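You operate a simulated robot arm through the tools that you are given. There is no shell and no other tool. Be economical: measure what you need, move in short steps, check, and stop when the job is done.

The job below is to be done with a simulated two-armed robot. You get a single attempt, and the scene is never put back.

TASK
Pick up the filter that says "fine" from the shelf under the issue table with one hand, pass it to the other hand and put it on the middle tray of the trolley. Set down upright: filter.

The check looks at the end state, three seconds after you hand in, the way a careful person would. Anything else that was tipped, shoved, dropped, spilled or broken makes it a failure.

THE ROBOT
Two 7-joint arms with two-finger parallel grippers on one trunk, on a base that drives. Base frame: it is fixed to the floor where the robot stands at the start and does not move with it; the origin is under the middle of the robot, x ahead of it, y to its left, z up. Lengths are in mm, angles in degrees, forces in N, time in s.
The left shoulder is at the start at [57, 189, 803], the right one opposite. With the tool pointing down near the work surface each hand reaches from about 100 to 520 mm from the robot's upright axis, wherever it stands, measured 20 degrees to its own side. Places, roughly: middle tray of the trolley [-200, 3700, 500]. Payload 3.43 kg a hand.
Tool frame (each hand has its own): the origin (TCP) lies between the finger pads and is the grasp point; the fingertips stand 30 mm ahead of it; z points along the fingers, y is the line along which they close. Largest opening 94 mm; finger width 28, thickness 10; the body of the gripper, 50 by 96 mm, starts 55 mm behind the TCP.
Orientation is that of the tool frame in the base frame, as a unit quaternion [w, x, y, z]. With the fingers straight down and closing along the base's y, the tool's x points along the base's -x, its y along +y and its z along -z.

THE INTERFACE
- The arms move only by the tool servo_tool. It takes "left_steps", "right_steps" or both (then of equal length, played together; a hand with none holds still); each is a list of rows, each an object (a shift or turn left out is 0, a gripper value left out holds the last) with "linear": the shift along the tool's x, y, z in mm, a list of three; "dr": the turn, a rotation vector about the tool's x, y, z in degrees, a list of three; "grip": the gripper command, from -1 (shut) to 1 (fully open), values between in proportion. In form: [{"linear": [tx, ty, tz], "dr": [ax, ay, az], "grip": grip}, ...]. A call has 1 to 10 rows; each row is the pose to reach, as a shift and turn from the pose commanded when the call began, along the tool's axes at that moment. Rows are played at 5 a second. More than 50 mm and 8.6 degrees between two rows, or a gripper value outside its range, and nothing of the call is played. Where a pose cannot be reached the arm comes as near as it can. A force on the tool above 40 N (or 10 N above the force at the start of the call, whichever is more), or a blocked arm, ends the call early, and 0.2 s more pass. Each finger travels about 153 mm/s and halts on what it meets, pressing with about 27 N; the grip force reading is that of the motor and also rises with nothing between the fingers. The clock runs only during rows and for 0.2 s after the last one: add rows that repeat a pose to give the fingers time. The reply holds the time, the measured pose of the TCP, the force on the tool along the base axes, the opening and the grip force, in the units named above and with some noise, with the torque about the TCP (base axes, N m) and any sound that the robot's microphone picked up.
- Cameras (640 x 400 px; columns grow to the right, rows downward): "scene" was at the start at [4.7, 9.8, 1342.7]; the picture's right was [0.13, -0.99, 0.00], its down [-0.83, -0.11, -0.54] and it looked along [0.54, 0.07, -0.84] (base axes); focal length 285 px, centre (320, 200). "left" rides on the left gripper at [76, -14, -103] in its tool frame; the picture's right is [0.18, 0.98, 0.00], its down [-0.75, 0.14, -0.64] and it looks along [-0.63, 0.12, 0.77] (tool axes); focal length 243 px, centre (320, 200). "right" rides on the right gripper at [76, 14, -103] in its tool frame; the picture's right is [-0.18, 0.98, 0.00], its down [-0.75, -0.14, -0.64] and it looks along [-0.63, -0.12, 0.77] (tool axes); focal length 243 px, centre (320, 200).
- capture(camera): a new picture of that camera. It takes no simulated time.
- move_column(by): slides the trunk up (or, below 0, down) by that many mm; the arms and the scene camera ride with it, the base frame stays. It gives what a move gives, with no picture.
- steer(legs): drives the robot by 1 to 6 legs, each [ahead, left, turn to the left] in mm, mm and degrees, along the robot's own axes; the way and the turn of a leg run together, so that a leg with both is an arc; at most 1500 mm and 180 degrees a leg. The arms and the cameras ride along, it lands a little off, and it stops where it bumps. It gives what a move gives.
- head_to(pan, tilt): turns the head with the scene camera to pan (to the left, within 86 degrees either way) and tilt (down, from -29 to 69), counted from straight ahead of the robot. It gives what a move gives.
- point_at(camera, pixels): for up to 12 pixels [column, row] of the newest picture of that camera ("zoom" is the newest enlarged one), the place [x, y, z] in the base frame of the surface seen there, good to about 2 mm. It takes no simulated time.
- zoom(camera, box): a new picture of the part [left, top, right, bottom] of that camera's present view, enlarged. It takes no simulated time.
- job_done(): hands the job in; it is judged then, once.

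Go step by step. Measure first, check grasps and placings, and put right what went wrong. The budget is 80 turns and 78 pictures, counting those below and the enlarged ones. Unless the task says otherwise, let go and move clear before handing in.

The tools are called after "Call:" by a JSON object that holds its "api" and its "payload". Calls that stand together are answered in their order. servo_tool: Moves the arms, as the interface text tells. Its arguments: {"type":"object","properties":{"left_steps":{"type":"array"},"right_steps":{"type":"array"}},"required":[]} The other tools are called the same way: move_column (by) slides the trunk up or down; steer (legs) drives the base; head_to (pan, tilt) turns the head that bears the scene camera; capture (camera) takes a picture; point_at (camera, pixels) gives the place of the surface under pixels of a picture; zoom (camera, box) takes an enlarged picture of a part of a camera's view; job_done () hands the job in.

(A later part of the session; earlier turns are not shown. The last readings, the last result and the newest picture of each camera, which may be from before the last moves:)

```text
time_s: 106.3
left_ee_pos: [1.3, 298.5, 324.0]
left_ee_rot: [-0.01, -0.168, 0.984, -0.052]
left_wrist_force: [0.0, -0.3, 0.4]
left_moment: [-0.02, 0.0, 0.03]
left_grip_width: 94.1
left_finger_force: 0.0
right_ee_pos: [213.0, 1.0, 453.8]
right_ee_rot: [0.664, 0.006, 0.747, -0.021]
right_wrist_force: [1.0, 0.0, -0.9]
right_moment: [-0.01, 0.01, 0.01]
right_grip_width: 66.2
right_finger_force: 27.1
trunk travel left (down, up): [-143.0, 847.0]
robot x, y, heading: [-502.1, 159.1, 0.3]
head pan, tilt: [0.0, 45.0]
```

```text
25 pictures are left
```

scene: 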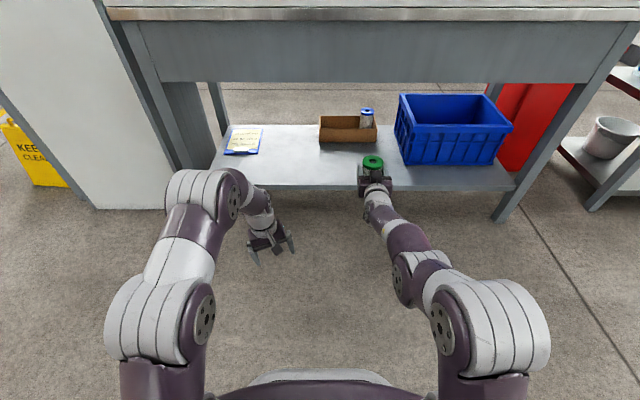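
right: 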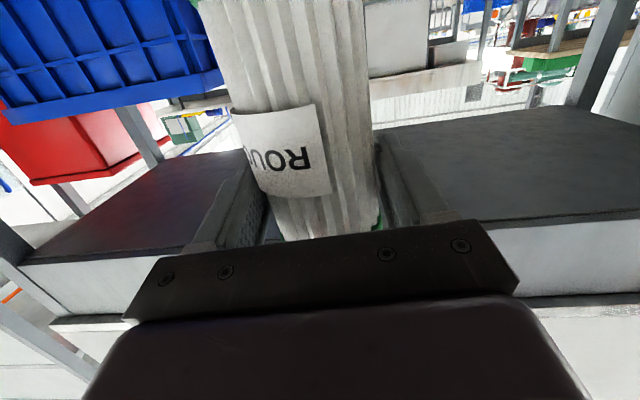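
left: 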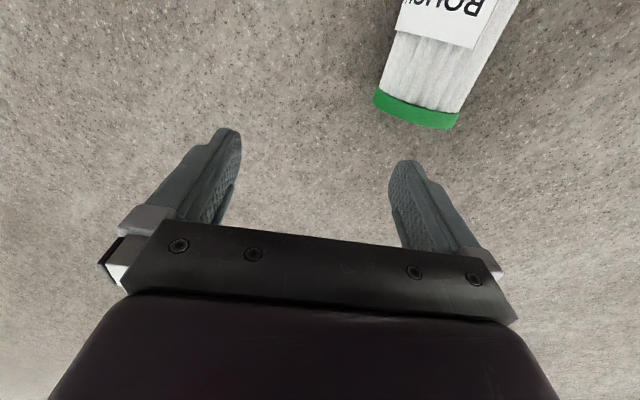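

The right tool is at 83° and the filter is upright with its top at (373,163). Measure cap position and elbow clearance.

Call:
{"api": "point_at", "payload": {"camera": "scene", "pixels": [[373, 156], [373, 167], [363, 161], [382, 161], [425, 258], [490, 290], [400, 225], [440, 285], [320, 75], [385, 195]]}}

Call:
{"api": "zoom", "payload": {"camera": "scene", "box": [341, 140, 405, 180]}}

```text
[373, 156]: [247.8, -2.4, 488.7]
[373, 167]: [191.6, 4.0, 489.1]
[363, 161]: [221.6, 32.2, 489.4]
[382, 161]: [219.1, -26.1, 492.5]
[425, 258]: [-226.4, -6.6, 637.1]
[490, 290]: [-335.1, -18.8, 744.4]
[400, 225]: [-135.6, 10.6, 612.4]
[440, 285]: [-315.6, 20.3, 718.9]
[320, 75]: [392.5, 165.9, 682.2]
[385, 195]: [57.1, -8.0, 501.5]
```

```text
10.00 times, centred on (373, 160) of scene
```

zoom: 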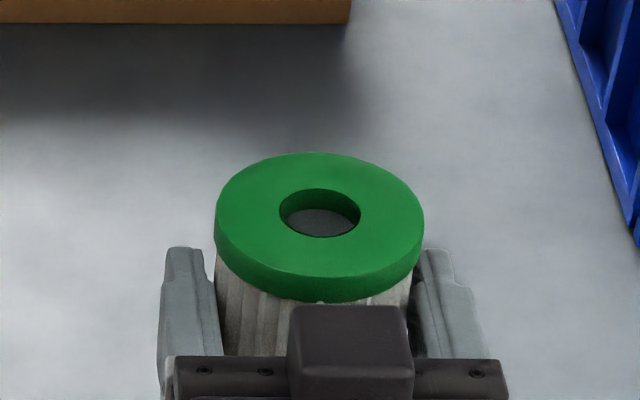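

Filter axis is (+7,+2) from the TCP and its top 36 mm above it; target TCP is (769,31,≈330). First tuck the left hand back out of the shelf's way, then drive in with the trunk 30 lower.

Call:
{"api": "servo_tool", "payload": {"left_steps": [{"linear": [0, 0, -30]}, {"linear": [20, 7, -60]}, {"linear": [60, 21, -84]}, {"linear": [100, 35, -84]}, {"linear": [140, 49, -84]}, {"linear": [180, 63, -84]}, {"linear": [220, 77, -84]}, {"linear": [255, 90, -84]}]}}

Call:
{"api": "move_column", "payload": {"by": -30}}

Call:
{"api": "steer", "payload": {"legs": [[380, 30, 0]]}}

Call:
{"api": "capture", "payload": {"camera": "scene"}}

```text
time_s: 108.1
left_ee_pos: [-270.0, 308.4, 407.3]
left_ee_rot: [-0.011, -0.168, 0.984, -0.051]
left_wrist_force: [0.3, 0.0, -0.1]
left_moment: [-0.02, 0.01, 0.02]
left_grip_width: 93.9
left_finger_force: 0.1
right_ee_pos: [213.3, -0.0, 453.0]
right_ee_rot: [0.664, 0.007, 0.747, -0.022]
right_wrist_force: [0.7, 0.2, -1.1]
right_moment: [0.01, -0.01, 0.01]
right_grip_width: 66.0
right_finger_force: 27.2
trunk travel left (down, up): [-143.0, 847.0]
robot x, y, heading: [-504.7, 158.3, 0.1]
head pan, tilt: [0.0, 45.0]
```

```text
time_s: 108.9
left_ee_pos: [-270.0, 308.5, 377.6]
left_ee_rot: [-0.009, -0.168, 0.984, -0.051]
left_wrist_force: [0.4, 0.3, -0.1]
left_moment: [0.02, -0.04, -0.03]
left_grip_width: 94.2
left_finger_force: 0.0
right_ee_pos: [213.1, 0.5, 422.4]
right_ee_rot: [0.664, 0.007, 0.747, -0.022]
right_wrist_force: [0.3, -0.2, -1.0]
right_moment: [0.02, -0.01, -0.01]
right_grip_width: 66.1
right_finger_force: 27.2
trunk travel left (down, up): [-113.0, 877.0]
robot x, y, heading: [-501.7, 161.5, 0.3]
head pan, tilt: [0.0, 45.0]
```

```text
time_s: 111.3
left_ee_pos: [111.0, 343.3, 377.3]
left_ee_rot: [-0.009, -0.17, 0.984, -0.051]
left_wrist_force: [-0.7, -1.0, -0.6]
left_moment: [0.04, 0.02, 0.01]
left_grip_width: 93.8
left_finger_force: 0.1
right_ee_pos: [593.8, 36.9, 424.1]
right_ee_rot: [0.664, 0.004, 0.747, -0.02]
right_wrist_force: [0.3, 0.3, -1.1]
right_moment: [-0.02, -0.01, 0.03]
right_grip_width: 66.1
right_finger_force: 27.1
trunk travel left (down, up): [-113.0, 877.0]
robot x, y, heading: [-127.6, 194.9, 0.8]
head pan, tilt: [0.0, 45.0]
```

```text
23 pictures are left
```

scene: 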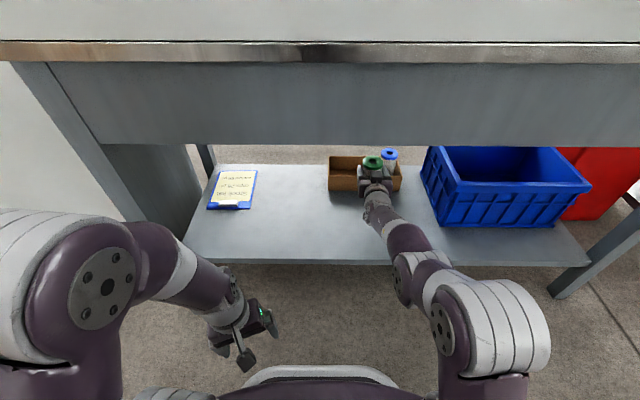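

TCP is (594,37,424), filter over the shelf. Check elbows against the apron before the last 175 mm.

Call:
{"api": "point_at", "payload": {"camera": "scene", "pixels": [[150, 240], [110, 225], [185, 270], [415, 255], [405, 235], [440, 290], [490, 290], [320, 140], [373, 158]]}}

Call:
{"api": "steer", "payload": {"legs": [[100, -6, 0]]}}

Call:
{"api": "capture", "payload": {"camera": "right"}}

```text
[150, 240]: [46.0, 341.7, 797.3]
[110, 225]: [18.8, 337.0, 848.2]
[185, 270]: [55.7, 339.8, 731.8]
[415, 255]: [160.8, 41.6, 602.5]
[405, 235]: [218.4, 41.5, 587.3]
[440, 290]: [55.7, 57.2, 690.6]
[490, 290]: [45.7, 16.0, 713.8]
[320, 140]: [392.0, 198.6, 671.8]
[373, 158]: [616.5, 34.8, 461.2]
```

```text
time_s: 112.5
left_ee_pos: [210.6, 338.1, 376.6]
left_ee_rot: [-0.01, -0.17, 0.984, -0.051]
left_wrist_force: [0.1, -0.8, -0.3]
left_moment: [0.0, 0.02, 0.0]
left_grip_width: 94.0
left_finger_force: 0.1
right_ee_pos: [693.2, 32.3, 424.4]
right_ee_rot: [0.663, 0.005, 0.748, -0.02]
right_wrist_force: [0.5, 0.7, -1.6]
right_moment: [-0.01, 0.0, 0.0]
right_grip_width: 66.2
right_finger_force: 27.1
trunk travel left (down, up): [-113.0, 877.0]
robot x, y, heading: [-21.1, 192.4, 0.7]
head pan, tilt: [0.0, 45.0]
```

```text
22 pictures are left
```

right: 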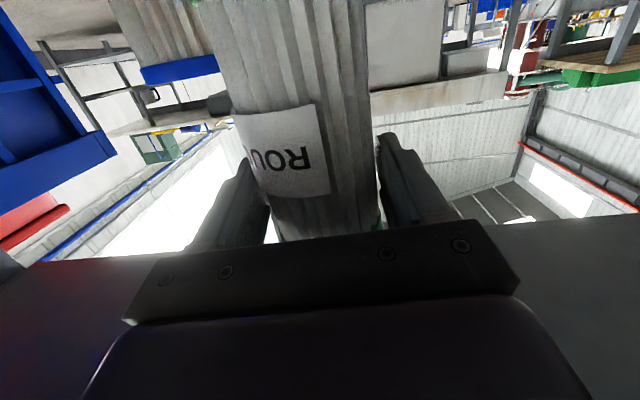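

Clear; drive the last 76 mm, then lower with the column.

Call:
{"api": "steer", "payload": {"legs": [[76, 1, 0]]}}

Call:
{"api": "move_column", "payload": {"by": -75}}

Call:
{"api": "capture", "payload": {"camera": "right"}}

Call:
{"api": "capture", "payload": {"camera": "scene"}}

```text
time_s: 113.5
left_ee_pos: [287.3, 338.6, 377.9]
left_ee_rot: [-0.009, -0.17, 0.984, -0.051]
left_wrist_force: [0.1, 0.5, 0.0]
left_moment: [0.0, -0.02, 0.02]
left_grip_width: 94.1
left_finger_force: 0.2
right_ee_pos: [770.9, 34.0, 423.7]
right_ee_rot: [0.664, 0.005, 0.747, -0.021]
right_wrist_force: [-0.2, 0.0, 0.5]
right_moment: [0.0, 0.02, 0.04]
right_grip_width: 65.9
right_finger_force: 27.2
trunk travel left (down, up): [-113.0, 877.0]
robot x, y, heading: [49.3, 187.5, 0.8]
head pan, tilt: [0.0, 45.0]
```

```text
time_s: 114.6
left_ee_pos: [287.2, 340.1, 301.8]
left_ee_rot: [-0.01, -0.17, 0.984, -0.051]
left_wrist_force: [1.1, 0.8, 0.2]
left_moment: [0.01, 0.0, 0.01]
left_grip_width: 94.1
left_finger_force: 0.0
right_ee_pos: [770.5, 34.0, 349.5]
right_ee_rot: [0.664, 0.005, 0.748, -0.02]
right_wrist_force: [-0.7, -0.6, -1.6]
right_moment: [0.01, -0.01, 0.0]
right_grip_width: 66.1
right_finger_force: 26.9
trunk travel left (down, up): [-38.0, 952.0]
robot x, y, heading: [52.4, 190.0, 0.8]
head pan, tilt: [0.0, 45.0]
```

```text
21 pictures are left
```

right: 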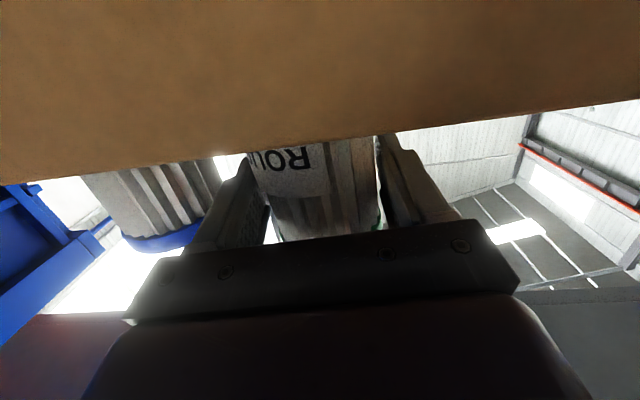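

```text
20 pictures are left
```

scene: 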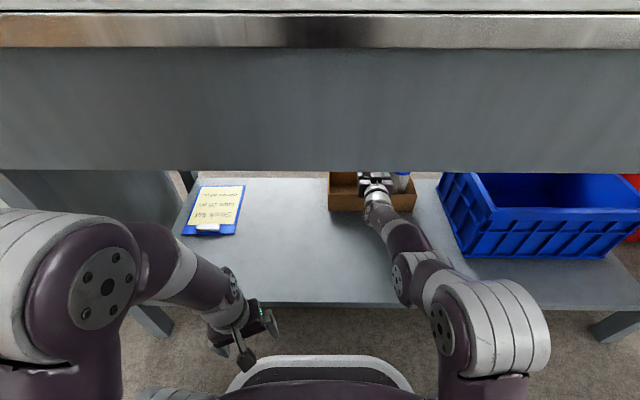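

Inside the box, blue untouched. Lower in small steps watching the force.

Call:
{"api": "move_column", "payload": {"by": -16}}

Call:
{"api": "move_column", "payload": {"by": -4}}

```text
time_s: 115.2
left_ee_pos: [287.4, 339.0, 285.5]
left_ee_rot: [-0.01, -0.17, 0.984, -0.052]
left_wrist_force: [-0.3, 0.3, 0.2]
left_moment: [0.03, 0.0, 0.0]
left_grip_width: 94.1
left_finger_force: 0.2
right_ee_pos: [770.6, 33.8, 332.5]
right_ee_rot: [0.663, 0.005, 0.748, -0.02]
right_wrist_force: [0.4, 0.1, -1.3]
right_moment: [0.03, 0.04, 0.02]
right_grip_width: 66.2
right_finger_force: 26.8
trunk travel left (down, up): [-22.0, 968.0]
robot x, y, heading: [54.4, 187.9, 0.5]
head pan, tilt: [0.0, 45.0]
```

```text
time_s: 115.8
left_ee_pos: [288.1, 339.9, 282.5]
left_ee_rot: [-0.009, -0.17, 0.984, -0.052]
left_wrist_force: [-1.1, -0.7, -0.4]
left_moment: [0.01, 0.0, 0.02]
left_grip_width: 93.9
left_finger_force: 0.0
right_ee_pos: [770.5, 33.4, 329.6]
right_ee_rot: [0.665, 0.004, 0.747, -0.02]
right_wrist_force: [1.9, 0.7, 3.2]
right_moment: [0.1, -0.18, -0.05]
right_grip_width: 66.4
right_finger_force: 26.5
trunk travel left (down, up): [-18.0, 972.0]
robot x, y, heading: [54.0, 187.7, 0.5]
head pan, tilt: [0.0, 45.0]
```

Contact at z≈329.6. Open moderately (clearing blue) and look.

Call:
{"api": "servo_tool", "payload": {"right_steps": [{"grip": 0.45}, {"grip": 0.55}, {"grip": 0.65}, {"grip": 0.65}]}}

Call:
{"api": "capture", "payload": {"camera": "right"}}

```text
time_s: 116.8
left_ee_pos: [287.7, 339.8, 282.3]
left_ee_rot: [-0.01, -0.17, 0.984, -0.051]
left_wrist_force: [0.0, -0.1, 0.6]
left_moment: [0.01, -0.01, -0.02]
left_grip_width: 93.9
left_finger_force: 0.0
right_ee_pos: [771.2, 32.8, 329.3]
right_ee_rot: [0.664, 0.005, 0.748, -0.02]
right_wrist_force: [-0.7, 0.3, 0.5]
right_moment: [0.03, 0.0, -0.04]
right_grip_width: 77.5
right_finger_force: 0.0
trunk travel left (down, up): [-18.0, 972.0]
robot x, y, heading: [51.6, 189.8, 0.7]
head pan, tilt: [0.0, 45.0]
```

```text
19 pictures are left
```

right: 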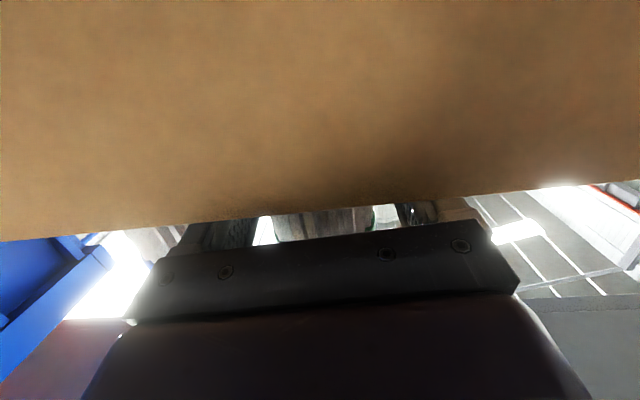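

Green stands released. Raise 6 mm, back out 135 mm, and shift right 90 mm to line the same hand up with blue ("fine").

Call:
{"api": "move_column", "payload": {"by": 7}}

Call:
{"api": "steer", "payload": {"legs": [[-135, 0, 0]]}}

Call:
{"api": "steer", "payload": {"legs": [[0, -91, 0]]}}

Call:
{"api": "capture", "payload": {"camera": "right"}}

Call:
{"api": "point_at", "payload": {"camera": "right", "pixels": [[300, 160], [270, 150], [340, 150], [310, 180], [420, 130], [320, 60]]}}

```text
time_s: 117.3
left_ee_pos: [289.7, 340.0, 289.5]
left_ee_rot: [-0.01, -0.17, 0.984, -0.052]
left_wrist_force: [-0.2, 0.0, -0.8]
left_moment: [0.01, 0.01, -0.01]
left_grip_width: 93.7
left_finger_force: 0.1
right_ee_pos: [770.4, 34.0, 335.8]
right_ee_rot: [0.663, 0.004, 0.748, -0.02]
right_wrist_force: [0.1, 0.2, -0.2]
right_moment: [-0.03, 0.02, -0.01]
right_grip_width: 77.5
right_finger_force: 0.0
trunk travel left (down, up): [-25.0, 965.0]
robot x, y, heading: [52.6, 191.4, 0.5]
head pan, tilt: [0.0, 45.0]
```

```text
time_s: 118.6
left_ee_pos: [151.7, 337.8, 289.7]
left_ee_rot: [-0.01, -0.169, 0.984, -0.051]
left_wrist_force: [0.0, 0.3, 0.5]
left_moment: [0.04, 0.01, 0.0]
left_grip_width: 94.0
left_finger_force: 0.1
right_ee_pos: [634.6, 32.5, 335.8]
right_ee_rot: [0.664, 0.005, 0.748, -0.021]
right_wrist_force: [-0.3, 0.2, -0.5]
right_moment: [-0.01, 0.02, -0.03]
right_grip_width: 77.3
right_finger_force: 0.1
trunk travel left (down, up): [-25.0, 965.0]
robot x, y, heading: [-80.2, 185.2, 0.6]
head pan, tilt: [0.0, 45.0]
```

```text
time_s: 119.8
left_ee_pos: [153.7, 247.3, 290.2]
left_ee_rot: [-0.009, -0.169, 0.984, -0.052]
left_wrist_force: [-0.8, -1.0, 0.7]
left_moment: [0.02, 0.01, -0.01]
left_grip_width: 94.0
left_finger_force: 0.1
right_ee_pos: [634.7, -61.2, 335.7]
right_ee_rot: [0.664, 0.006, 0.747, -0.021]
right_wrist_force: [0.4, 0.6, 0.1]
right_moment: [-0.02, -0.02, 0.0]
right_grip_width: 77.3
right_finger_force: 0.1
trunk travel left (down, up): [-25.0, 965.0]
robot x, y, heading: [-84.1, 100.2, 0.5]
head pan, tilt: [0.0, 45.0]
```

```text
18 pictures are left
```

right: 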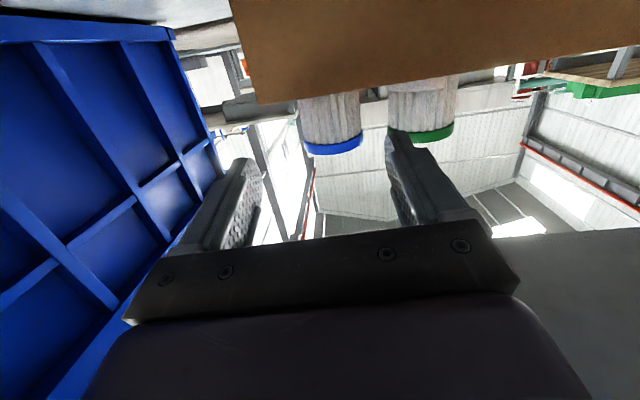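

```text
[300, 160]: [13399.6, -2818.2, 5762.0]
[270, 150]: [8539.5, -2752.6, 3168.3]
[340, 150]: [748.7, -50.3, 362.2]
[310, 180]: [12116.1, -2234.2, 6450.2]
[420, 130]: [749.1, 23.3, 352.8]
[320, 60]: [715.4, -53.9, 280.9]
```

Both filters stand upright. Blue's at (749,-50) front face; I'll nudge 3 mm left and drive 138 mm in.

Call:
{"api": "steer", "payload": {"legs": [[90, 2, 0]]}}

Call:
{"api": "capture", "payload": {"camera": "right"}}

Call:
{"api": "point_at", "payload": {"camera": "right", "pixels": [[275, 180], [300, 180], [340, 180], [360, 180], [230, 180], [410, 160]]}}

```text
time_s: 120.9
left_ee_pos: [243.4, 248.5, 290.3]
left_ee_rot: [-0.01, -0.169, 0.984, -0.051]
left_wrist_force: [-0.2, -0.4, -0.7]
left_moment: [-0.02, 0.01, 0.02]
left_grip_width: 94.2
left_finger_force: 0.0
right_ee_pos: [725.6, -56.7, 335.4]
right_ee_rot: [0.664, 0.005, 0.747, -0.021]
right_wrist_force: [0.1, -0.6, -0.5]
right_moment: [-0.06, -0.02, -0.03]
right_grip_width: 77.6
right_finger_force: 0.1
trunk travel left (down, up): [-25.0, 965.0]
robot x, y, heading: [8.5, 96.7, 0.5]
head pan, tilt: [0.0, 45.0]
```

```text
17 pictures are left
```

right: 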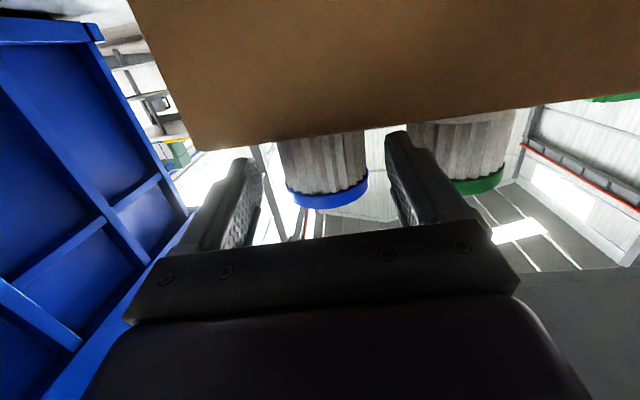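

```text
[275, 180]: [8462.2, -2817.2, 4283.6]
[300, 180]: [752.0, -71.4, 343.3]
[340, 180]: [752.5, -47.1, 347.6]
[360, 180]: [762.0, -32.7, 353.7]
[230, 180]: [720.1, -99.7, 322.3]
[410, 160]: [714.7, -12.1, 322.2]
```

Aligned (blue centre ≈-58, hand -56.7). Drive 48 mm and close.

Call:
{"api": "steer", "payload": {"legs": [[48, -1, 0]]}}

Call:
{"api": "servo_tool", "payload": {"right_steps": [{"grip": 0.5}, {"grip": 0.4}, {"grip": -1}, {"grip": -1}, {"grip": -1}]}}

```text
time_s: 121.8
left_ee_pos: [290.6, 250.0, 289.9]
left_ee_rot: [-0.01, -0.17, 0.984, -0.051]
left_wrist_force: [0.3, -0.2, 0.5]
left_moment: [-0.02, -0.02, 0.02]
left_grip_width: 94.1
left_finger_force: 0.1
right_ee_pos: [773.9, -55.6, 336.3]
right_ee_rot: [0.664, 0.004, 0.748, -0.019]
right_wrist_force: [0.1, -0.4, 0.2]
right_moment: [0.0, 0.0, -0.01]
right_grip_width: 77.5
right_finger_force: 0.2
trunk travel left (down, up): [-25.0, 965.0]
robot x, y, heading: [55.2, 96.9, 0.7]
head pan, tilt: [0.0, 45.0]
```

```text
time_s: 123.0
left_ee_pos: [291.8, 249.7, 289.8]
left_ee_rot: [-0.01, -0.17, 0.984, -0.052]
left_wrist_force: [-0.2, 0.4, -0.2]
left_moment: [-0.02, 0.01, 0.01]
left_grip_width: 93.8
left_finger_force: 0.1
right_ee_pos: [773.7, -57.0, 335.9]
right_ee_rot: [0.664, 0.005, 0.747, -0.021]
right_wrist_force: [-0.6, 0.0, 1.7]
right_moment: [0.09, -0.02, 0.04]
right_grip_width: 66.0
right_finger_force: 27.2
trunk travel left (down, up): [-25.0, 965.0]
robot x, y, heading: [54.4, 99.1, 0.5]
head pan, tilt: [0.0, 45.0]
```

Gripped (66 mm). Lift by column 90 (bottom to ≈z 329, elbows as when entering), check, then back out.

Call:
{"api": "move_column", "payload": {"by": 88}}

Call:
{"api": "steer", "payload": {"legs": [[-620, 0, 0]]}}

Call:
{"api": "capture", "payload": {"camera": "scene"}}

```text
time_s: 124.2
left_ee_pos: [291.9, 249.6, 377.1]
left_ee_rot: [-0.01, -0.17, 0.984, -0.05]
left_wrist_force: [0.3, 0.2, 0.7]
left_moment: [0.01, 0.02, -0.01]
left_grip_width: 93.8
left_finger_force: 0.0
right_ee_pos: [773.4, -57.2, 423.7]
right_ee_rot: [0.663, 0.004, 0.748, -0.02]
right_wrist_force: [-0.4, 0.5, -0.6]
right_moment: [0.0, 0.01, -0.02]
right_grip_width: 66.2
right_finger_force: 27.2
trunk travel left (down, up): [-113.0, 877.0]
robot x, y, heading: [52.8, 103.0, 0.5]
head pan, tilt: [0.0, 45.0]
```

```text
time_s: 127.7
left_ee_pos: [-323.6, 241.8, 378.2]
left_ee_rot: [-0.01, -0.169, 0.984, -0.051]
left_wrist_force: [0.2, 0.2, 0.0]
left_moment: [0.04, 0.01, -0.01]
left_grip_width: 94.2
left_finger_force: 0.1
right_ee_pos: [158.4, -63.9, 423.1]
right_ee_rot: [0.664, 0.005, 0.748, -0.021]
right_wrist_force: [0.1, -0.2, -1.3]
right_moment: [-0.01, -0.01, -0.04]
right_grip_width: 66.1
right_finger_force: 27.2
trunk travel left (down, up): [-113.0, 877.0]
robot x, y, heading: [-558.1, 91.8, 0.5]
head pan, tilt: [0.0, 45.0]
```

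```text
16 pictures are left
```

scene: 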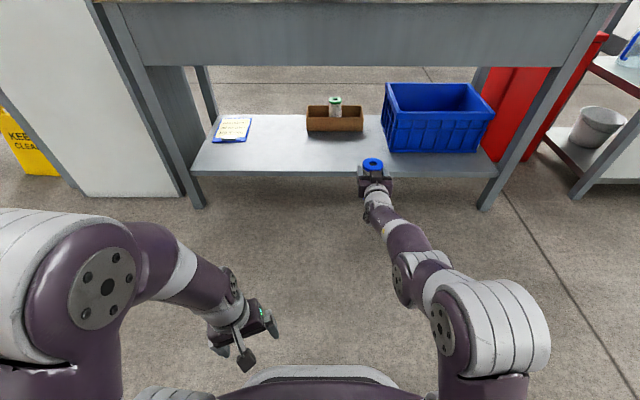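

Blue is out and held; green stands upright in the box with its label now forward. Next, I prepare the left hand for taking it: extend and pitch the left hand up, at its own side.

Call:
{"api": "servo_tool", "payload": {"left_steps": [{"linear": [-22, -8, -5]}, {"linear": [-44, -16, -10], "dr": [0, -4, 0]}, {"linear": [-66, -23, -15], "dr": [0, -9, 0]}, {"linear": [-88, -31, -20], "dr": [0, -14, 0]}, {"linear": [-110, -39, -25], "dr": [0, -19, 0]}, {"linear": [-132, -46, -30], "dr": [0, -24, 0]}, {"linear": [-154, -54, -35], "dr": [0, -30, 0]}, {"linear": [-176, -62, -40], "dr": [0, -36, 0]}, {"linear": [-200, -70, -42], "dr": [0, -42, 0]}, {"linear": [-220, -76, -42], "dr": [0, -48, 0]}]}}

Call:
{"api": "servo_tool", "payload": {"right_steps": [{"linear": [-3, 5, -18]}, {"linear": [-6, 14, -36]}, {"linear": [-9, 24, -54]}, {"linear": [-12, 34, -72]}, {"linear": [-15, 44, -90]}, {"linear": [-18, 54, -108]}, {"linear": [-21, 64, -126]}, {"linear": [-24, 74, -144]}, {"linear": [-27, 84, -160]}, {"linear": [-30, 90, -170]}]}}

```text
time_s: 129.8
left_ee_pos: [-89.6, 248.3, 418.0]
left_ee_rot: [0.392, -0.175, 0.903, 0.022]
left_wrist_force: [-0.2, 0.4, 0.8]
left_moment: [0.04, -0.02, -0.01]
left_grip_width: 93.8
left_finger_force: 0.0
right_ee_pos: [158.9, -64.4, 423.5]
right_ee_rot: [0.663, 0.005, 0.748, -0.02]
right_wrist_force: [-0.2, -0.1, -0.3]
right_moment: [0.0, 0.02, -0.01]
right_grip_width: 65.9
right_finger_force: 27.5
trunk travel left (down, up): [-113.0, 877.0]
robot x, y, heading: [-561.8, 95.3, 0.6]
head pan, tilt: [0.0, 45.0]
```

```text
time_s: 132.1
left_ee_pos: [-90.0, 248.8, 417.9]
left_ee_rot: [0.392, -0.176, 0.903, 0.023]
left_wrist_force: [0.6, -0.5, 1.0]
left_moment: [-0.01, 0.0, 0.02]
left_grip_width: 93.8
left_finger_force: 0.1
right_ee_pos: [-3.1, 32.7, 471.6]
right_ee_rot: [0.663, 0.005, 0.748, -0.021]
right_wrist_force: [0.5, 0.0, -1.0]
right_moment: [0.0, 0.01, 0.03]
right_grip_width: 65.7
right_finger_force: 27.2
trunk travel left (down, up): [-113.0, 877.0]
robot x, y, heading: [-558.7, 93.8, 0.6]
head pan, tilt: [0.0, 45.0]
```

Right hand came in without slip: filter now ≈(0,32), bottom ≈z 375. Left hand points forward-left at 45°; yaw it to the right by 85°.

Call:
{"api": "servo_tool", "payload": {"left_steps": [{"dr": [6.1, 0.83, 5.87]}, {"dr": [12.2, 1.67, 11.7]}, {"dr": [18.3, 2.5, 17.6]}, {"dr": [24.3, 3.3, 23.5]}, {"dr": [30.4, 4.2, 29.3]}, {"dr": [36.5, 5.0, 35.2]}, {"dr": [42.6, 5.8, 41.1]}, {"dr": [48.7, 6.7, 46.9]}, {"dr": [54.8, 7.5, 52.8]}, {"dr": [60.9, 8.3, 58.7]}]}}

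```text
time_s: 134.2
left_ee_pos: [-90.3, 249.4, 418.9]
left_ee_rot: [0.304, 0.481, 0.783, -0.251]
left_wrist_force: [-0.8, -0.2, -0.3]
left_moment: [0.0, 0.02, 0.01]
left_grip_width: 94.0
left_finger_force: 0.1
left hand out of reach, approached as far as the arm can: row 2, 3, 4, 5, 6, 7
right_ee_pos: [-2.2, 33.1, 471.5]
right_ee_rot: [0.663, 0.006, 0.748, -0.022]
right_wrist_force: [-0.2, 0.1, -0.7]
right_moment: [-0.01, 0.04, 0.0]
right_grip_width: 65.5
right_finger_force: 27.5
trunk travel left (down, up): [-113.0, 877.0]
robot x, y, heading: [-555.1, 93.7, 0.4]
head pan, tilt: [0.0, 45.0]
```

Left now points right (−71°), 43° down, smoothly. Pitch it up 28° to near-horizontal.

Call:
{"api": "servo_tool", "payload": {"left_steps": [{"dr": [0, -5, 0]}, {"dr": [0, -10, 0]}, {"dr": [0, -15, 0]}, {"dr": [0, -20, 0]}, {"dr": [0, -25, 0]}, {"dr": [0, -28, 0]}, {"dr": [0, -28, 0]}]}}

Call:
{"api": "capture", "payload": {"camera": "scene"}}

```text
time_s: 135.8
left_ee_pos: [-90.7, 249.5, 418.1]
left_ee_rot: [0.484, 0.406, 0.687, -0.359]
left_wrist_force: [-0.5, -0.1, -0.8]
left_moment: [-0.02, 0.01, 0.02]
left_grip_width: 94.0
left_finger_force: 0.1
right_ee_pos: [-2.2, 32.9, 472.0]
right_ee_rot: [0.663, 0.005, 0.748, -0.021]
right_wrist_force: [-0.5, 0.5, -0.1]
right_moment: [-0.03, 0.01, 0.01]
right_grip_width: 65.4
right_finger_force: 27.4
trunk travel left (down, up): [-113.0, 877.0]
robot x, y, heading: [-558.7, 89.8, 0.4]
head pan, tilt: [0.0, 45.0]
```

```text
15 pictures are left
```

scene: 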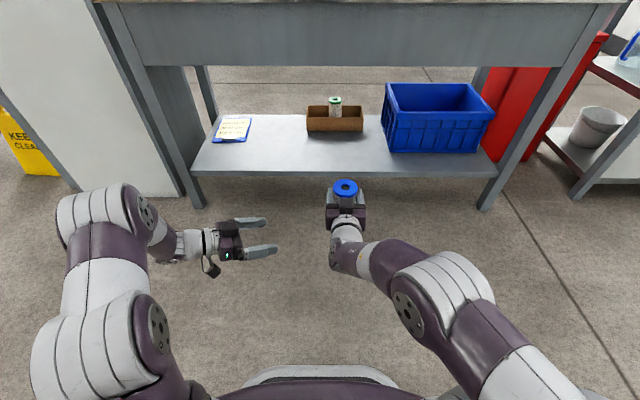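

Left is properly posed (−67° yaw, 16° tilt). Measure the blue filter's cap for the approach.

Call:
{"api": "zoom", "payload": {"camera": "scene", "box": [302, 164, 382, 214]}}

Call:
{"api": "point_at", "payload": {"camera": "scene", "pixels": [[335, 187], [357, 187], [346, 181], [346, 193], [250, 222], [260, 251]]}}

```text
8.00 times, centred on (342, 189) of scene
```

zoom: 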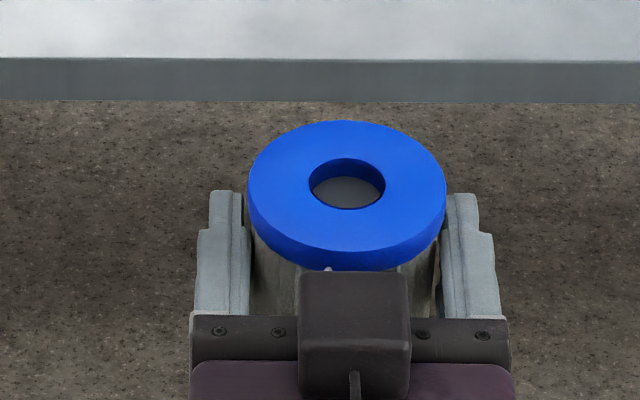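

```text
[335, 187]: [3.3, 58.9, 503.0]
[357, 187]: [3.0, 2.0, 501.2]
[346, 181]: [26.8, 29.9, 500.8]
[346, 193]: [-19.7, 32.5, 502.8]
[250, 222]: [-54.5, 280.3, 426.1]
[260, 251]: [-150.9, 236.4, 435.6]
```

Filter axis ≈(3,31), top 502, bottom ≈376. Bring the left hand to a pre-grasp point 130 mm away, yawed to −80° and levelled.

Call:
{"api": "servo_tool", "payload": {"left_steps": [{"linear": [-4, 6, 22], "dr": [4, 0.4, 3]}, {"linear": [-8, 12, 44], "dr": [8, 0.9, 6]}, {"linear": [-12, 18, 66], "dr": [12.4, 1.3, 9.6]}, {"linear": [-16, 24, 88], "dr": [12.4, 1.3, 9.6]}, {"linear": [-19.8, 28.6, 110], "dr": [12.4, 1.3, 9.6]}, {"linear": [-19.8, 28.6, 110], "dr": [12.4, 1.3, 9.6]}]}}

Call:
{"api": "capture", "payload": {"camera": "left"}}

```text
time_s: 137.2
left_ee_pos: [-19.1, 159.4, 404.6]
left_ee_rot: [0.458, 0.515, 0.614, -0.385]
left_wrist_force: [-0.3, 0.2, 0.9]
left_moment: [0.03, -0.01, 0.02]
left_grip_width: 93.8
left_finger_force: 0.0
right_ee_pos: [-2.7, 33.1, 471.6]
right_ee_rot: [0.664, 0.005, 0.748, -0.021]
right_wrist_force: [-0.2, 0.1, -1.5]
right_moment: [0.01, 0.01, 0.01]
right_grip_width: 65.4
right_finger_force: 26.6
trunk travel left (down, up): [-113.0, 877.0]
robot x, y, heading: [-557.3, 89.2, 0.5]
head pan, tilt: [0.0, 45.0]
```

```text
13 pictures are left
```

left: 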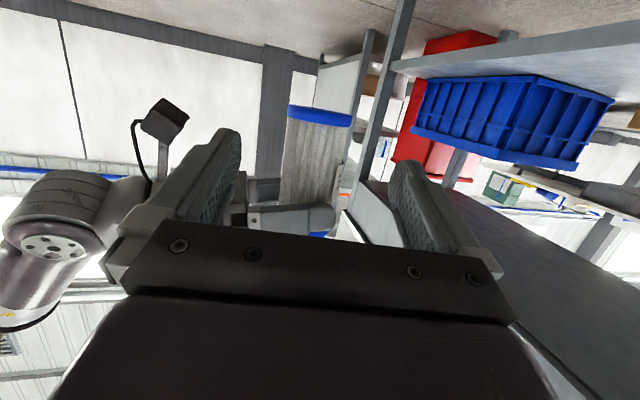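

Left hand is level, the filter's lower end (320,115) lies between its fingers. Approach horizontally 130 mm.

Call:
{"api": "servo_tool", "payload": {"left_steps": [{"linear": [-6, 0, 21]}, {"linear": [-12, 0, 42]}, {"linear": [-18, 0, 63]}, {"linear": [-23, 0, 83]}, {"linear": [-28, 0, 100]}, {"linear": [-32, 0, 114]}, {"linear": [-35, 0, 124]}, {"linear": [-35, 0, 124]}]}}

Call:
{"api": "capture", "payload": {"camera": "left"}}

```text
time_s: 139.0
left_ee_pos: [4.0, 36.1, 401.0]
left_ee_rot: [0.458, 0.514, 0.614, -0.386]
left_wrist_force: [0.6, 4.9, -1.7]
left_moment: [-0.37, -0.03, -0.15]
left_grip_width: 93.9
left_finger_force: 0.1
right_ee_pos: [-1.9, 28.6, 471.8]
right_ee_rot: [0.663, 0.01, 0.749, -0.024]
right_wrist_force: [-0.2, -5.7, -0.4]
right_moment: [0.0, 0.03, 0.08]
right_grip_width: 65.4
right_finger_force: 27.2
trunk travel left (down, up): [-113.0, 877.0]
robot x, y, heading: [-555.5, 95.3, 0.5]
head pan, tilt: [0.0, 45.0]
stopped in row 8 (left hand): the force on the tool passed its limit (the readings are from after the stop); the commanded pose is now the measured one
```

```text
12 pictures are left
```

left: 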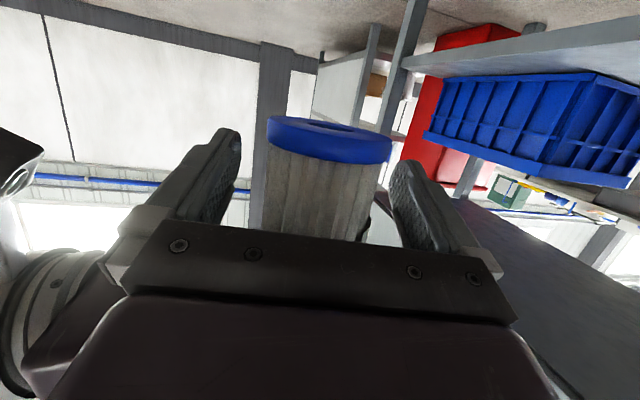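

Light contact (≈5 N) between left palm and right finger. Back off 6 mm; the filter is well between the left fingers, then close.

Call:
{"api": "servo_tool", "payload": {"left_steps": [{"linear": [2, 0, -6]}, {"linear": [2, 0, -6]}]}}

Call:
{"api": "servo_tool", "payload": {"left_steps": [{"grip": 0.6}, {"grip": 0.45}, {"grip": 0.4}, {"grip": -1}, {"grip": -1}, {"grip": -1}]}}

```text
time_s: 139.6
left_ee_pos: [1.8, 41.1, 402.5]
left_ee_rot: [0.458, 0.514, 0.615, -0.384]
left_wrist_force: [-0.4, 0.0, -0.7]
left_moment: [0.03, -0.02, 0.0]
left_grip_width: 94.3
left_finger_force: 0.1
right_ee_pos: [-1.7, 28.9, 470.8]
right_ee_rot: [0.663, 0.01, 0.748, -0.024]
right_wrist_force: [0.2, -0.1, -0.5]
right_moment: [0.01, -0.01, 0.02]
right_grip_width: 65.4
right_finger_force: 27.9
trunk travel left (down, up): [-113.0, 877.0]
robot x, y, heading: [-559.8, 92.0, 0.3]
head pan, tilt: [0.0, 45.0]
```

```text
time_s: 141.0
left_ee_pos: [2.5, 42.3, 402.0]
left_ee_rot: [0.459, 0.513, 0.616, -0.383]
left_wrist_force: [18.8, 3.8, -3.2]
left_moment: [-0.07, 0.95, 0.26]
left_grip_width: 63.2
left_finger_force: 27.4
right_ee_pos: [-1.1, 28.6, 471.2]
right_ee_rot: [0.663, 0.009, 0.748, -0.024]
right_wrist_force: [-19.5, -3.6, 2.2]
right_moment: [-0.06, 0.27, -0.01]
right_grip_width: 65.3
right_finger_force: 26.6
trunk travel left (down, up): [-113.0, 877.0]
robot x, y, heading: [-554.0, 90.9, 0.4]
head pan, tilt: [0.0, 45.0]
```

Left has it (63 mm, 27 N), with ~19 N of sideways stress. Relieve by shifting left 2 mm along +x, then open the right hand.

Call:
{"api": "servo_tool", "payload": {"left_steps": [{"linear": [0, 1, 0]}, {"linear": [0, 2, 0]}]}}

Call:
{"api": "servo_tool", "payload": {"right_steps": [{"grip": 0.45}, {"grip": 0.55}, {"grip": 0.65}, {"grip": 0.75}, {"grip": 0.75}]}}

```text
time_s: 141.6
left_ee_pos: [3.4, 40.2, 401.4]
left_ee_rot: [0.458, 0.515, 0.613, -0.386]
left_wrist_force: [-3.8, 9.9, 5.4]
left_moment: [-0.71, -0.02, -0.15]
left_grip_width: 63.2
left_finger_force: 26.9
right_ee_pos: [-1.2, 28.0, 470.4]
right_ee_rot: [0.664, 0.01, 0.748, -0.024]
right_wrist_force: [4.9, -8.6, -6.1]
right_moment: [-0.03, -0.23, 0.06]
right_grip_width: 65.4
right_finger_force: 27.0
trunk travel left (down, up): [-113.0, 877.0]
robot x, y, heading: [-558.8, 95.0, 0.7]
head pan, tilt: [0.0, 45.0]
```

```text
time_s: 142.8
left_ee_pos: [3.9, 42.8, 401.0]
left_ee_rot: [0.458, 0.514, 0.614, -0.385]
left_wrist_force: [-1.1, 8.5, -3.0]
left_moment: [-0.64, -0.17, -0.17]
left_grip_width: 63.1
left_finger_force: 27.0
right_ee_pos: [-1.0, 28.7, 470.9]
right_ee_rot: [0.664, 0.01, 0.748, -0.024]
right_wrist_force: [0.7, -7.7, 3.4]
right_moment: [0.13, 0.05, 0.12]
right_grip_width: 77.5
right_finger_force: 0.0
trunk travel left (down, up): [-113.0, 877.0]
robot x, y, heading: [-556.4, 91.5, 0.4]
head pan, tilt: [0.0, 45.0]
```

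Right is open (its left finger lightly presses the left palm). Shift right hand 3 mm away, then withdraw it straight back.

Call:
{"api": "servo_tool", "payload": {"right_steps": [{"linear": [0, -3, 0]}, {"linear": [-1, -3, -12]}, {"linear": [-2, -3, -30]}, {"linear": [-3, -3, -55]}, {"linear": [-5, -10, -80]}, {"linear": [-8, -25, -110]}, {"linear": [-10, -45, -140]}, {"linear": [-10, -70, -150]}]}}

Call:
{"api": "capture", "payload": {"camera": "scene"}}

```text
time_s: 144.6
left_ee_pos: [4.0, 41.2, 400.5]
left_ee_rot: [0.459, 0.514, 0.615, -0.385]
left_wrist_force: [-0.2, -0.5, 0.9]
left_moment: [0.0, 0.02, -0.01]
left_grip_width: 63.1
left_finger_force: 27.4
right_ee_pos: [-59.4, -10.1, 538.0]
right_ee_rot: [0.655, 0.009, 0.755, -0.022]
right_wrist_force: [-0.1, 0.2, 0.2]
right_moment: [0.0, 0.01, -0.02]
right_grip_width: 82.0
right_finger_force: 0.0
right hand out of reach, approached as far as the arm can: row 4, 5, 6, 7, 8
trunk travel left (down, up): [-113.0, 877.0]
robot x, y, heading: [-557.3, 93.8, 0.4]
head pan, tilt: [0.0, 45.0]
```

```text
11 pictures are left
```

scene: 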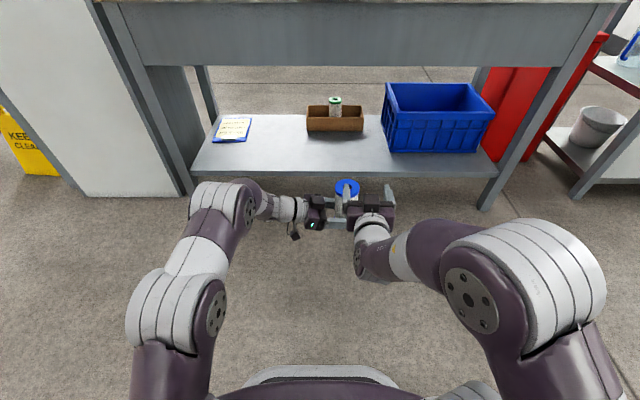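

The left hand alone holds the filter (63.1 mm, no wrist load). I'll move the right hand away, then begin to yaw the left hand back slowly, half way first, checking the grip.

Call:
{"api": "servo_tool", "payload": {"right_steps": [{"linear": [0, -30, 0]}, {"linear": [0, -60, 0]}, {"linear": [0, -90, 0]}, {"linear": [0, -120, 0]}, {"linear": [0, -150, 0]}, {"linear": [0, -180, 0]}]}}

Call:
{"api": "servo_tool", "payload": {"left_steps": [{"linear": [0, 1.5, -8], "dr": [-2.1, 0, -0.6]}, {"linear": [1, 3, -17], "dr": [-4.3, 0, -1.3]}, {"linear": [1.5, 4.5, -26], "dr": [-6.4, 0, -1.9]}, {"linear": [2, 6, -35], "dr": [-8.6, 0, -2.6]}, {"linear": [2.5, 7.5, -44], "dr": [-10.8, 0, -3.2]}, {"linear": [3, 9, -53], "dr": [-12.9, 0, -3.8]}, {"linear": [3.5, 10.5, -61], "dr": [-15, 0, -4.5]}, {"linear": [4, 12, -70], "dr": [-17.2, 0, -5.1]}, {"linear": [4.5, 13.5, -79], "dr": [-19.4, 0, -5.8]}, {"linear": [5, 15, -88], "dr": [-21.5, 0, -6.4]}]}}

```text
time_s: 146.0
left_ee_pos: [2.8, 41.6, 402.4]
left_ee_rot: [0.458, 0.515, 0.614, -0.385]
left_wrist_force: [-0.2, -0.3, -0.2]
left_moment: [0.01, -0.01, -0.02]
left_grip_width: 63.1
left_finger_force: 27.5
right_ee_pos: [-57.9, -64.1, 549.9]
right_ee_rot: [0.662, 0.012, 0.749, -0.026]
right_wrist_force: [-0.6, 0.2, -0.6]
right_moment: [0.01, 0.0, 0.0]
right_grip_width: 82.2
right_finger_force: 0.1
right hand out of reach, approached as far as the arm can: row 1, 2, 3, 4, 5, 6
trunk travel left (down, up): [-113.0, 877.0]
robot x, y, heading: [-561.2, 94.3, 0.6]
head pan, tilt: [0.0, 45.0]
```

```text
time_s: 148.2
left_ee_pos: [3.9, 129.0, 420.7]
left_ee_rot: [0.524, 0.385, 0.703, -0.288]
left_wrist_force: [-0.4, 0.6, -1.3]
left_moment: [-0.01, 0.07, -0.02]
left_grip_width: 63.1
left_finger_force: 27.2
right_ee_pos: [-58.1, -63.7, 549.4]
right_ee_rot: [0.663, 0.01, 0.749, -0.025]
right_wrist_force: [0.5, 0.3, 0.0]
right_moment: [0.0, 0.01, -0.02]
right_grip_width: 82.4
right_finger_force: 0.0
trunk travel left (down, up): [-113.0, 877.0]
robot x, y, heading: [-558.0, 93.6, 0.7]
head pan, tilt: [0.0, 45.0]
```

Grip steady. Continue the slow yaw another 22°.

Call:
{"api": "servo_tool", "payload": {"left_steps": [{"linear": [2, 4, -6], "dr": [-2.1, 0, -0.6]}, {"linear": [4, 9, -13], "dr": [-4.3, 0, -1.3]}, {"linear": [6, 13, -20], "dr": [-6.4, 0, -1.9]}, {"linear": [8, 17, -26], "dr": [-8.6, 0, -2.6]}, {"linear": [10, 22, -33], "dr": [-10.8, 0, -3.2]}, {"linear": [12, 26, -40], "dr": [-12.9, 0, -3.8]}, {"linear": [14, 30, -46], "dr": [-15, 0, -4.5]}, {"linear": [16, 35, -53], "dr": [-17.2, 0, -5.1]}, {"linear": [18, 39, -59], "dr": [-19.4, 0, -5.8]}, {"linear": [19, 43, -65], "dr": [-21.5, 0, -6.4]}]}}

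Call:
{"api": "servo_tool", "payload": {"right_steps": [{"linear": [0, -10, 10]}, {"linear": [20, -20, 20], "dr": [0, 5, 0]}, {"linear": [40, -30, 20], "dr": [0, 10, 0]}, {"linear": [60, -40, 20], "dr": [0, 16, 0]}, {"linear": [80, -50, 10], "dr": [0, 22, 0]}, {"linear": [100, -60, 0], "dr": [0, 28, 0]}, {"linear": [120, -70, -10], "dr": [0, 34, 0]}, {"linear": [140, -80, -20], "dr": [0, 40, 0]}, {"linear": [150, -90, -40], "dr": [0, 46, 0]}, {"linear": [160, -100, -60], "dr": [0, 52, 0]}]}}

```text
time_s: 150.4
left_ee_pos: [3.2, 209.5, 421.8]
left_ee_rot: [0.57, 0.24, 0.765, -0.18]
left_wrist_force: [0.0, 0.8, -1.5]
left_moment: [0.02, -0.03, 0.02]
left_grip_width: 63.1
left_finger_force: 26.7
right_ee_pos: [-57.3, -66.1, 549.3]
right_ee_rot: [0.662, 0.013, 0.749, -0.027]
right_wrist_force: [0.8, 0.3, 0.1]
right_moment: [-0.01, -0.03, -0.02]
right_grip_width: 82.7
right_finger_force: 0.0
trunk travel left (down, up): [-113.0, 877.0]
robot x, y, heading: [-559.6, 93.2, 0.4]
head pan, tilt: [0.0, 45.0]
```

```text
time_s: 152.6
left_ee_pos: [3.0, 207.7, 422.1]
left_ee_rot: [0.569, 0.241, 0.765, -0.181]
left_wrist_force: [-0.5, 0.6, -1.4]
left_moment: [0.04, 0.02, -0.03]
left_grip_width: 62.9
left_finger_force: 26.9
right_ee_pos: [-134.6, -145.3, 400.0]
right_ee_rot: [0.27, 0.023, 0.962, -0.026]
right_wrist_force: [-0.6, -0.2, 0.5]
right_moment: [0.0, -0.01, 0.0]
right_grip_width: 82.5
right_finger_force: 0.2
right hand out of reach, approached as far as the arm can: row 1, 2, 3, 4, 5, 6, 7, 8, 9, 10
trunk travel left (down, up): [-113.0, 877.0]
robot x, y, heading: [-556.6, 90.9, 0.6]
head pan, tilt: [0.0, 45.0]
```

Still solid. One last 22° of yaw while I tuck the right hand back.

Call:
{"api": "servo_tool", "payload": {"left_steps": [{"dr": [-2.1, 0, -0.6]}, {"dr": [-4.3, 0, -1.3]}, {"dr": [-6.4, 0, -1.9]}, {"dr": [-8.6, 0, -2.6]}, {"dr": [-10.8, 0, -3.2]}, {"dr": [-12.9, 0, -3.8]}, {"dr": [-15, 0, -4.5]}, {"dr": [-17.2, 0, -5.1]}, {"dr": [-19.4, 0, -5.8]}, {"dr": [-21.5, 0, -6.4]}], "right_steps": [{"linear": [13, 0, -8]}, {"linear": [26, 0, -16]}, {"linear": [39, 0, -24], "dr": [0, 4, 0]}, {"linear": [52, 0, -32], "dr": [0, 8, 0]}, {"linear": [65, 0, -40], "dr": [0, 12, 0]}, {"linear": [78, 0, -48], "dr": [0, 16, 0]}, {"linear": [91, 0, -56], "dr": [0, 20, 0]}, {"linear": [104, 0, -64], "dr": [0, 24, 0]}, {"linear": [117, 0, -72], "dr": [0, 28, 0]}, {"linear": [128, 0, -78], "dr": [0, 30, 0]}]}}

Call:
{"api": "capture", "payload": {"camera": "left"}}

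```text
time_s: 154.8
left_ee_pos: [3.6, 209.3, 422.6]
left_ee_rot: [0.593, 0.087, 0.798, -0.066]
left_wrist_force: [0.3, 0.6, -0.4]
left_moment: [0.02, 0.0, 0.01]
left_grip_width: 63.0
left_finger_force: 27.1
right_ee_pos: [-267.0, -146.2, 381.6]
right_ee_rot: [0.067, 0.02, 0.998, 0.003]
right_wrist_force: [0.5, 0.9, -0.2]
right_moment: [-0.02, 0.0, -0.03]
right_grip_width: 81.9
right_finger_force: 0.0
right hand out of reach, approached as far as the arm can: row 1, 2, 6, 7, 8, 9, 10
trunk travel left (down, up): [-113.0, 877.0]
robot x, y, heading: [-559.0, 93.4, 0.4]
head pan, tilt: [0.0, 45.0]
```

```text
10 pictures are left
```

left: 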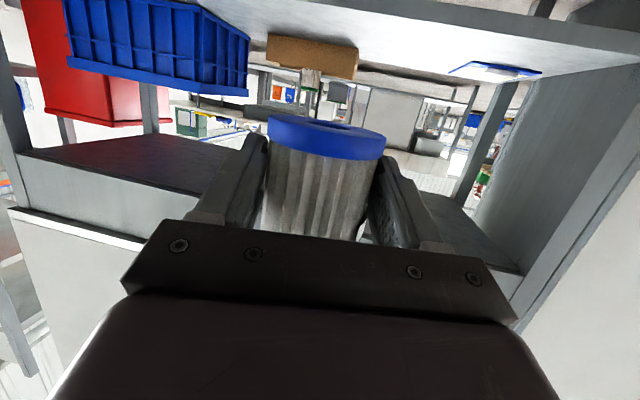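

Filter is well held, pointing nearly forward. Raise the trunk 200, turn left to face the trolley, and look at the way (a yellow bar lies on the floor near y≈2270).

Call:
{"api": "move_column", "payload": {"by": 200}}

Call:
{"api": "steer", "payload": {"legs": [[0, 0, 90]]}}

Call:
{"api": "head_to", "payload": {"pan": -5, "tilt": 20}}

Call:
{"api": "capture", "payload": {"camera": "scene"}}

```text
time_s: 156.9
left_ee_pos: [4.2, 209.3, 621.2]
left_ee_rot: [0.594, 0.088, 0.797, -0.067]
left_wrist_force: [-0.2, -0.5, -0.5]
left_moment: [0.0, 0.04, -0.01]
left_grip_width: 62.8
left_finger_force: 27.1
right_ee_pos: [-265.6, -145.9, 581.4]
right_ee_rot: [0.067, 0.021, 0.998, 0.002]
right_wrist_force: [-0.1, 1.0, -0.8]
right_moment: [-0.01, 0.02, 0.0]
right_grip_width: 82.4
right_finger_force: 0.0
trunk travel left (down, up): [-313.0, 677.0]
robot x, y, heading: [-558.8, 92.4, 0.5]
head pan, tilt: [0.0, 45.0]
```

```text
time_s: 161.2
left_ee_pos: [-673.9, 656.6, 623.4]
left_ee_rot: [0.467, -0.501, 0.627, 0.372]
left_wrist_force: [-0.5, -0.3, -0.2]
left_moment: [-0.02, 0.04, -0.02]
left_grip_width: 62.8
left_finger_force: 26.7
right_ee_pos: [-319.0, 385.6, 581.7]
right_ee_rot: [0.045, -0.69, 0.721, 0.049]
right_wrist_force: [-0.1, 0.3, 0.1]
right_moment: [0.02, 0.0, -0.04]
right_grip_width: 82.2
right_finger_force: 0.0
trunk travel left (down, up): [-313.0, 677.0]
robot x, y, heading: [-561.4, 95.6, 90.2]
head pan, tilt: [0.0, 45.0]
```

```text
time_s: 162.0
left_ee_pos: [-674.1, 656.4, 622.7]
left_ee_rot: [0.467, -0.501, 0.626, 0.372]
left_wrist_force: [0.0, 0.0, -1.7]
left_moment: [-0.02, 0.01, 0.01]
left_grip_width: 62.9
left_finger_force: 27.4
right_ee_pos: [-319.2, 386.2, 581.7]
right_ee_rot: [0.046, -0.69, 0.721, 0.049]
right_wrist_force: [-0.5, 0.9, -0.2]
right_moment: [0.01, 0.0, 0.01]
right_grip_width: 82.3
right_finger_force: 0.1
trunk travel left (down, up): [-313.0, 677.0]
robot x, y, heading: [-558.9, 92.5, 90.4]
head pan, tilt: [-5.0, 20.0]
```

```text
9 pictures are left
```

scene: 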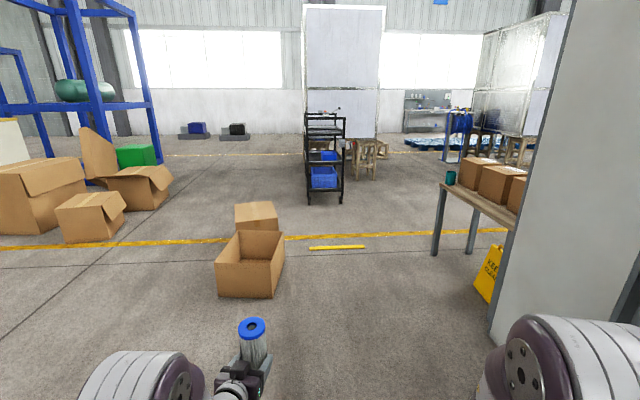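

Call:
{"api": "point_at", "payload": {"camera": "scene", "pixels": [[311, 248], [364, 246], [338, 247], [280, 270], [284, 245], [435, 252], [308, 201], [341, 202], [490, 330], [325, 174], [495, 295], [310, 165]]}}

```text
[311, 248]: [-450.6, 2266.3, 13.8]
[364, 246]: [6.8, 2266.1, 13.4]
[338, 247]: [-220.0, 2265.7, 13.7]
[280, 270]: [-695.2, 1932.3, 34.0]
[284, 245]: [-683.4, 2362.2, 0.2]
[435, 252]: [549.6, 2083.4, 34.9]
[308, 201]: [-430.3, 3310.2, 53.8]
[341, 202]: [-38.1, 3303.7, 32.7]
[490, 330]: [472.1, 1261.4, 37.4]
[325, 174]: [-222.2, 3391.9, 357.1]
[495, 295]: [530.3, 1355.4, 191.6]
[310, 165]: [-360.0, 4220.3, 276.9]
```

Trolley is square to me: front legs at (-430,3310) and (-38,3304). The yellow bar spans x −450…7 at y 2266, so I'll pass on its right at x≈222. First legs.

Call:
{"api": "steer", "payload": {"legs": [[0, -409, 0], [1400, 0, 0], [0, -372, 0]]}}

```text
time_s: 173.2
left_ee_pos: [87.5, 2078.1, 621.7]
left_ee_rot: [0.465, -0.504, 0.624, 0.375]
left_wrist_force: [0.1, 0.2, -1.9]
left_moment: [-0.06, -0.01, 0.02]
left_grip_width: 62.7
left_finger_force: 27.1
right_ee_pos: [442.6, 1810.6, 580.7]
right_ee_rot: [0.045, -0.692, 0.718, 0.05]
right_wrist_force: [0.8, 0.7, 0.4]
right_moment: [-0.03, -0.01, 0.01]
right_grip_width: 82.1
right_finger_force: 0.1
trunk travel left (down, up): [-313.0, 677.0]
robot x, y, heading: [207.3, 1513.3, 90.8]
head pan, tilt: [-5.0, 20.0]
```

At (207,1513). Bring the right hand inward 90 mm for clearance from the wooden table, and correct to x≈224.

Call:
{"api": "servo_tool", "payload": {"right_steps": [{"linear": [0, 20, 0]}, {"linear": [0, 40, 0]}, {"linear": [0, 60, 0]}, {"linear": [0, 80, 0]}, {"linear": [0, 90, 0]}]}}

Call:
{"api": "steer", "payload": {"legs": [[0, -15, -0.7]]}}

Call:
{"api": "head_to", "payload": {"pan": 15, "tilt": 40}}

Call:
{"api": "capture", "payload": {"camera": "scene"}}

```text
time_s: 174.4
left_ee_pos: [86.3, 2078.0, 622.7]
left_ee_rot: [0.465, -0.504, 0.625, 0.373]
left_wrist_force: [-0.4, -0.4, -1.0]
left_moment: [0.01, 0.01, -0.01]
left_grip_width: 62.9
left_finger_force: 26.9
right_ee_pos: [363.1, 1821.4, 569.2]
right_ee_rot: [0.056, -0.692, 0.716, 0.075]
right_wrist_force: [0.5, 0.5, 0.2]
right_moment: [0.02, 0.0, -0.01]
right_grip_width: 82.3
right_finger_force: 0.1
right hand out of reach, approached as far as the arm can: row 2, 3, 4, 5
trunk travel left (down, up): [-313.0, 677.0]
robot x, y, heading: [204.0, 1515.3, 90.8]
head pan, tilt: [-5.0, 20.0]
```

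```text
time_s: 175.2
left_ee_pos: [109.2, 2079.8, 622.2]
left_ee_rot: [0.468, -0.5, 0.627, 0.372]
left_wrist_force: [0.2, -0.5, -1.0]
left_moment: [-0.03, 0.0, 0.01]
left_grip_width: 63.0
left_finger_force: 26.8
right_ee_pos: [382.2, 1819.7, 568.4]
right_ee_rot: [0.054, -0.687, 0.721, 0.075]
right_wrist_force: [0.3, -0.1, -0.6]
right_moment: [-0.01, 0.02, 0.0]
right_grip_width: 82.3
right_finger_force: 0.1
trunk travel left (down, up): [-313.0, 677.0]
robot x, y, heading: [220.8, 1511.7, 90.2]
head pan, tilt: [-5.0, 20.0]
```

```text
time_s: 176.0
left_ee_pos: [108.8, 2079.2, 621.3]
left_ee_rot: [0.468, -0.5, 0.627, 0.372]
left_wrist_force: [-0.4, 0.1, -1.2]
left_moment: [-0.01, 0.04, 0.0]
left_grip_width: 62.8
left_finger_force: 27.4
right_ee_pos: [381.9, 1820.0, 569.3]
right_ee_rot: [0.056, -0.687, 0.721, 0.074]
right_wrist_force: [-0.5, 0.5, -0.2]
right_moment: [-0.02, 0.0, 0.0]
right_grip_width: 82.2
right_finger_force: 0.1
trunk travel left (down, up): [-313.0, 677.0]
robot x, y, heading: [224.7, 1513.4, 90.2]
head pan, tilt: [15.0, 40.0]
```

```text
8 pictures are left
```

scene: 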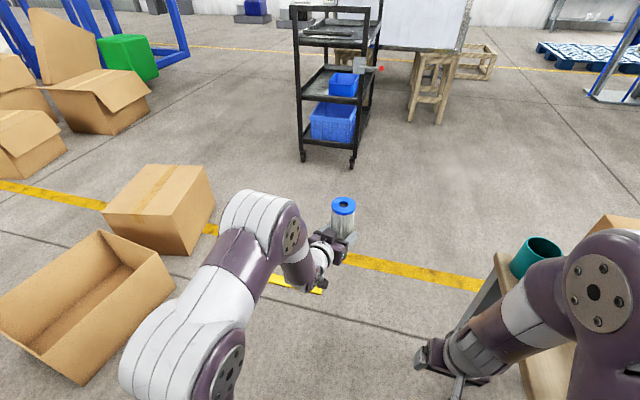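

The teal cup on the wood table (535,255) is near my right arm. Check clearances.

Call:
{"api": "point_at", "payload": {"camera": "scene", "pixels": [[560, 300], [525, 325], [620, 250], [515, 265], [500, 262], [535, 242], [321, 290], [625, 310], [480, 360], [355, 85], [320, 90], [306, 92]]}}

```text
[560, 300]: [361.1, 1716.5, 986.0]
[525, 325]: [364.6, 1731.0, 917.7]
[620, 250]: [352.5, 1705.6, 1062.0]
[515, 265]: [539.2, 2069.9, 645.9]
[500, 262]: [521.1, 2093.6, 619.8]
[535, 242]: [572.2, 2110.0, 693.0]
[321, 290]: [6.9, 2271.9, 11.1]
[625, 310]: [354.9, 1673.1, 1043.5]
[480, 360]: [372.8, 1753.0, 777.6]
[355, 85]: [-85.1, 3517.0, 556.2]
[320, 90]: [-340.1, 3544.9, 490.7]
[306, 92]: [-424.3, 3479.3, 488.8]
```

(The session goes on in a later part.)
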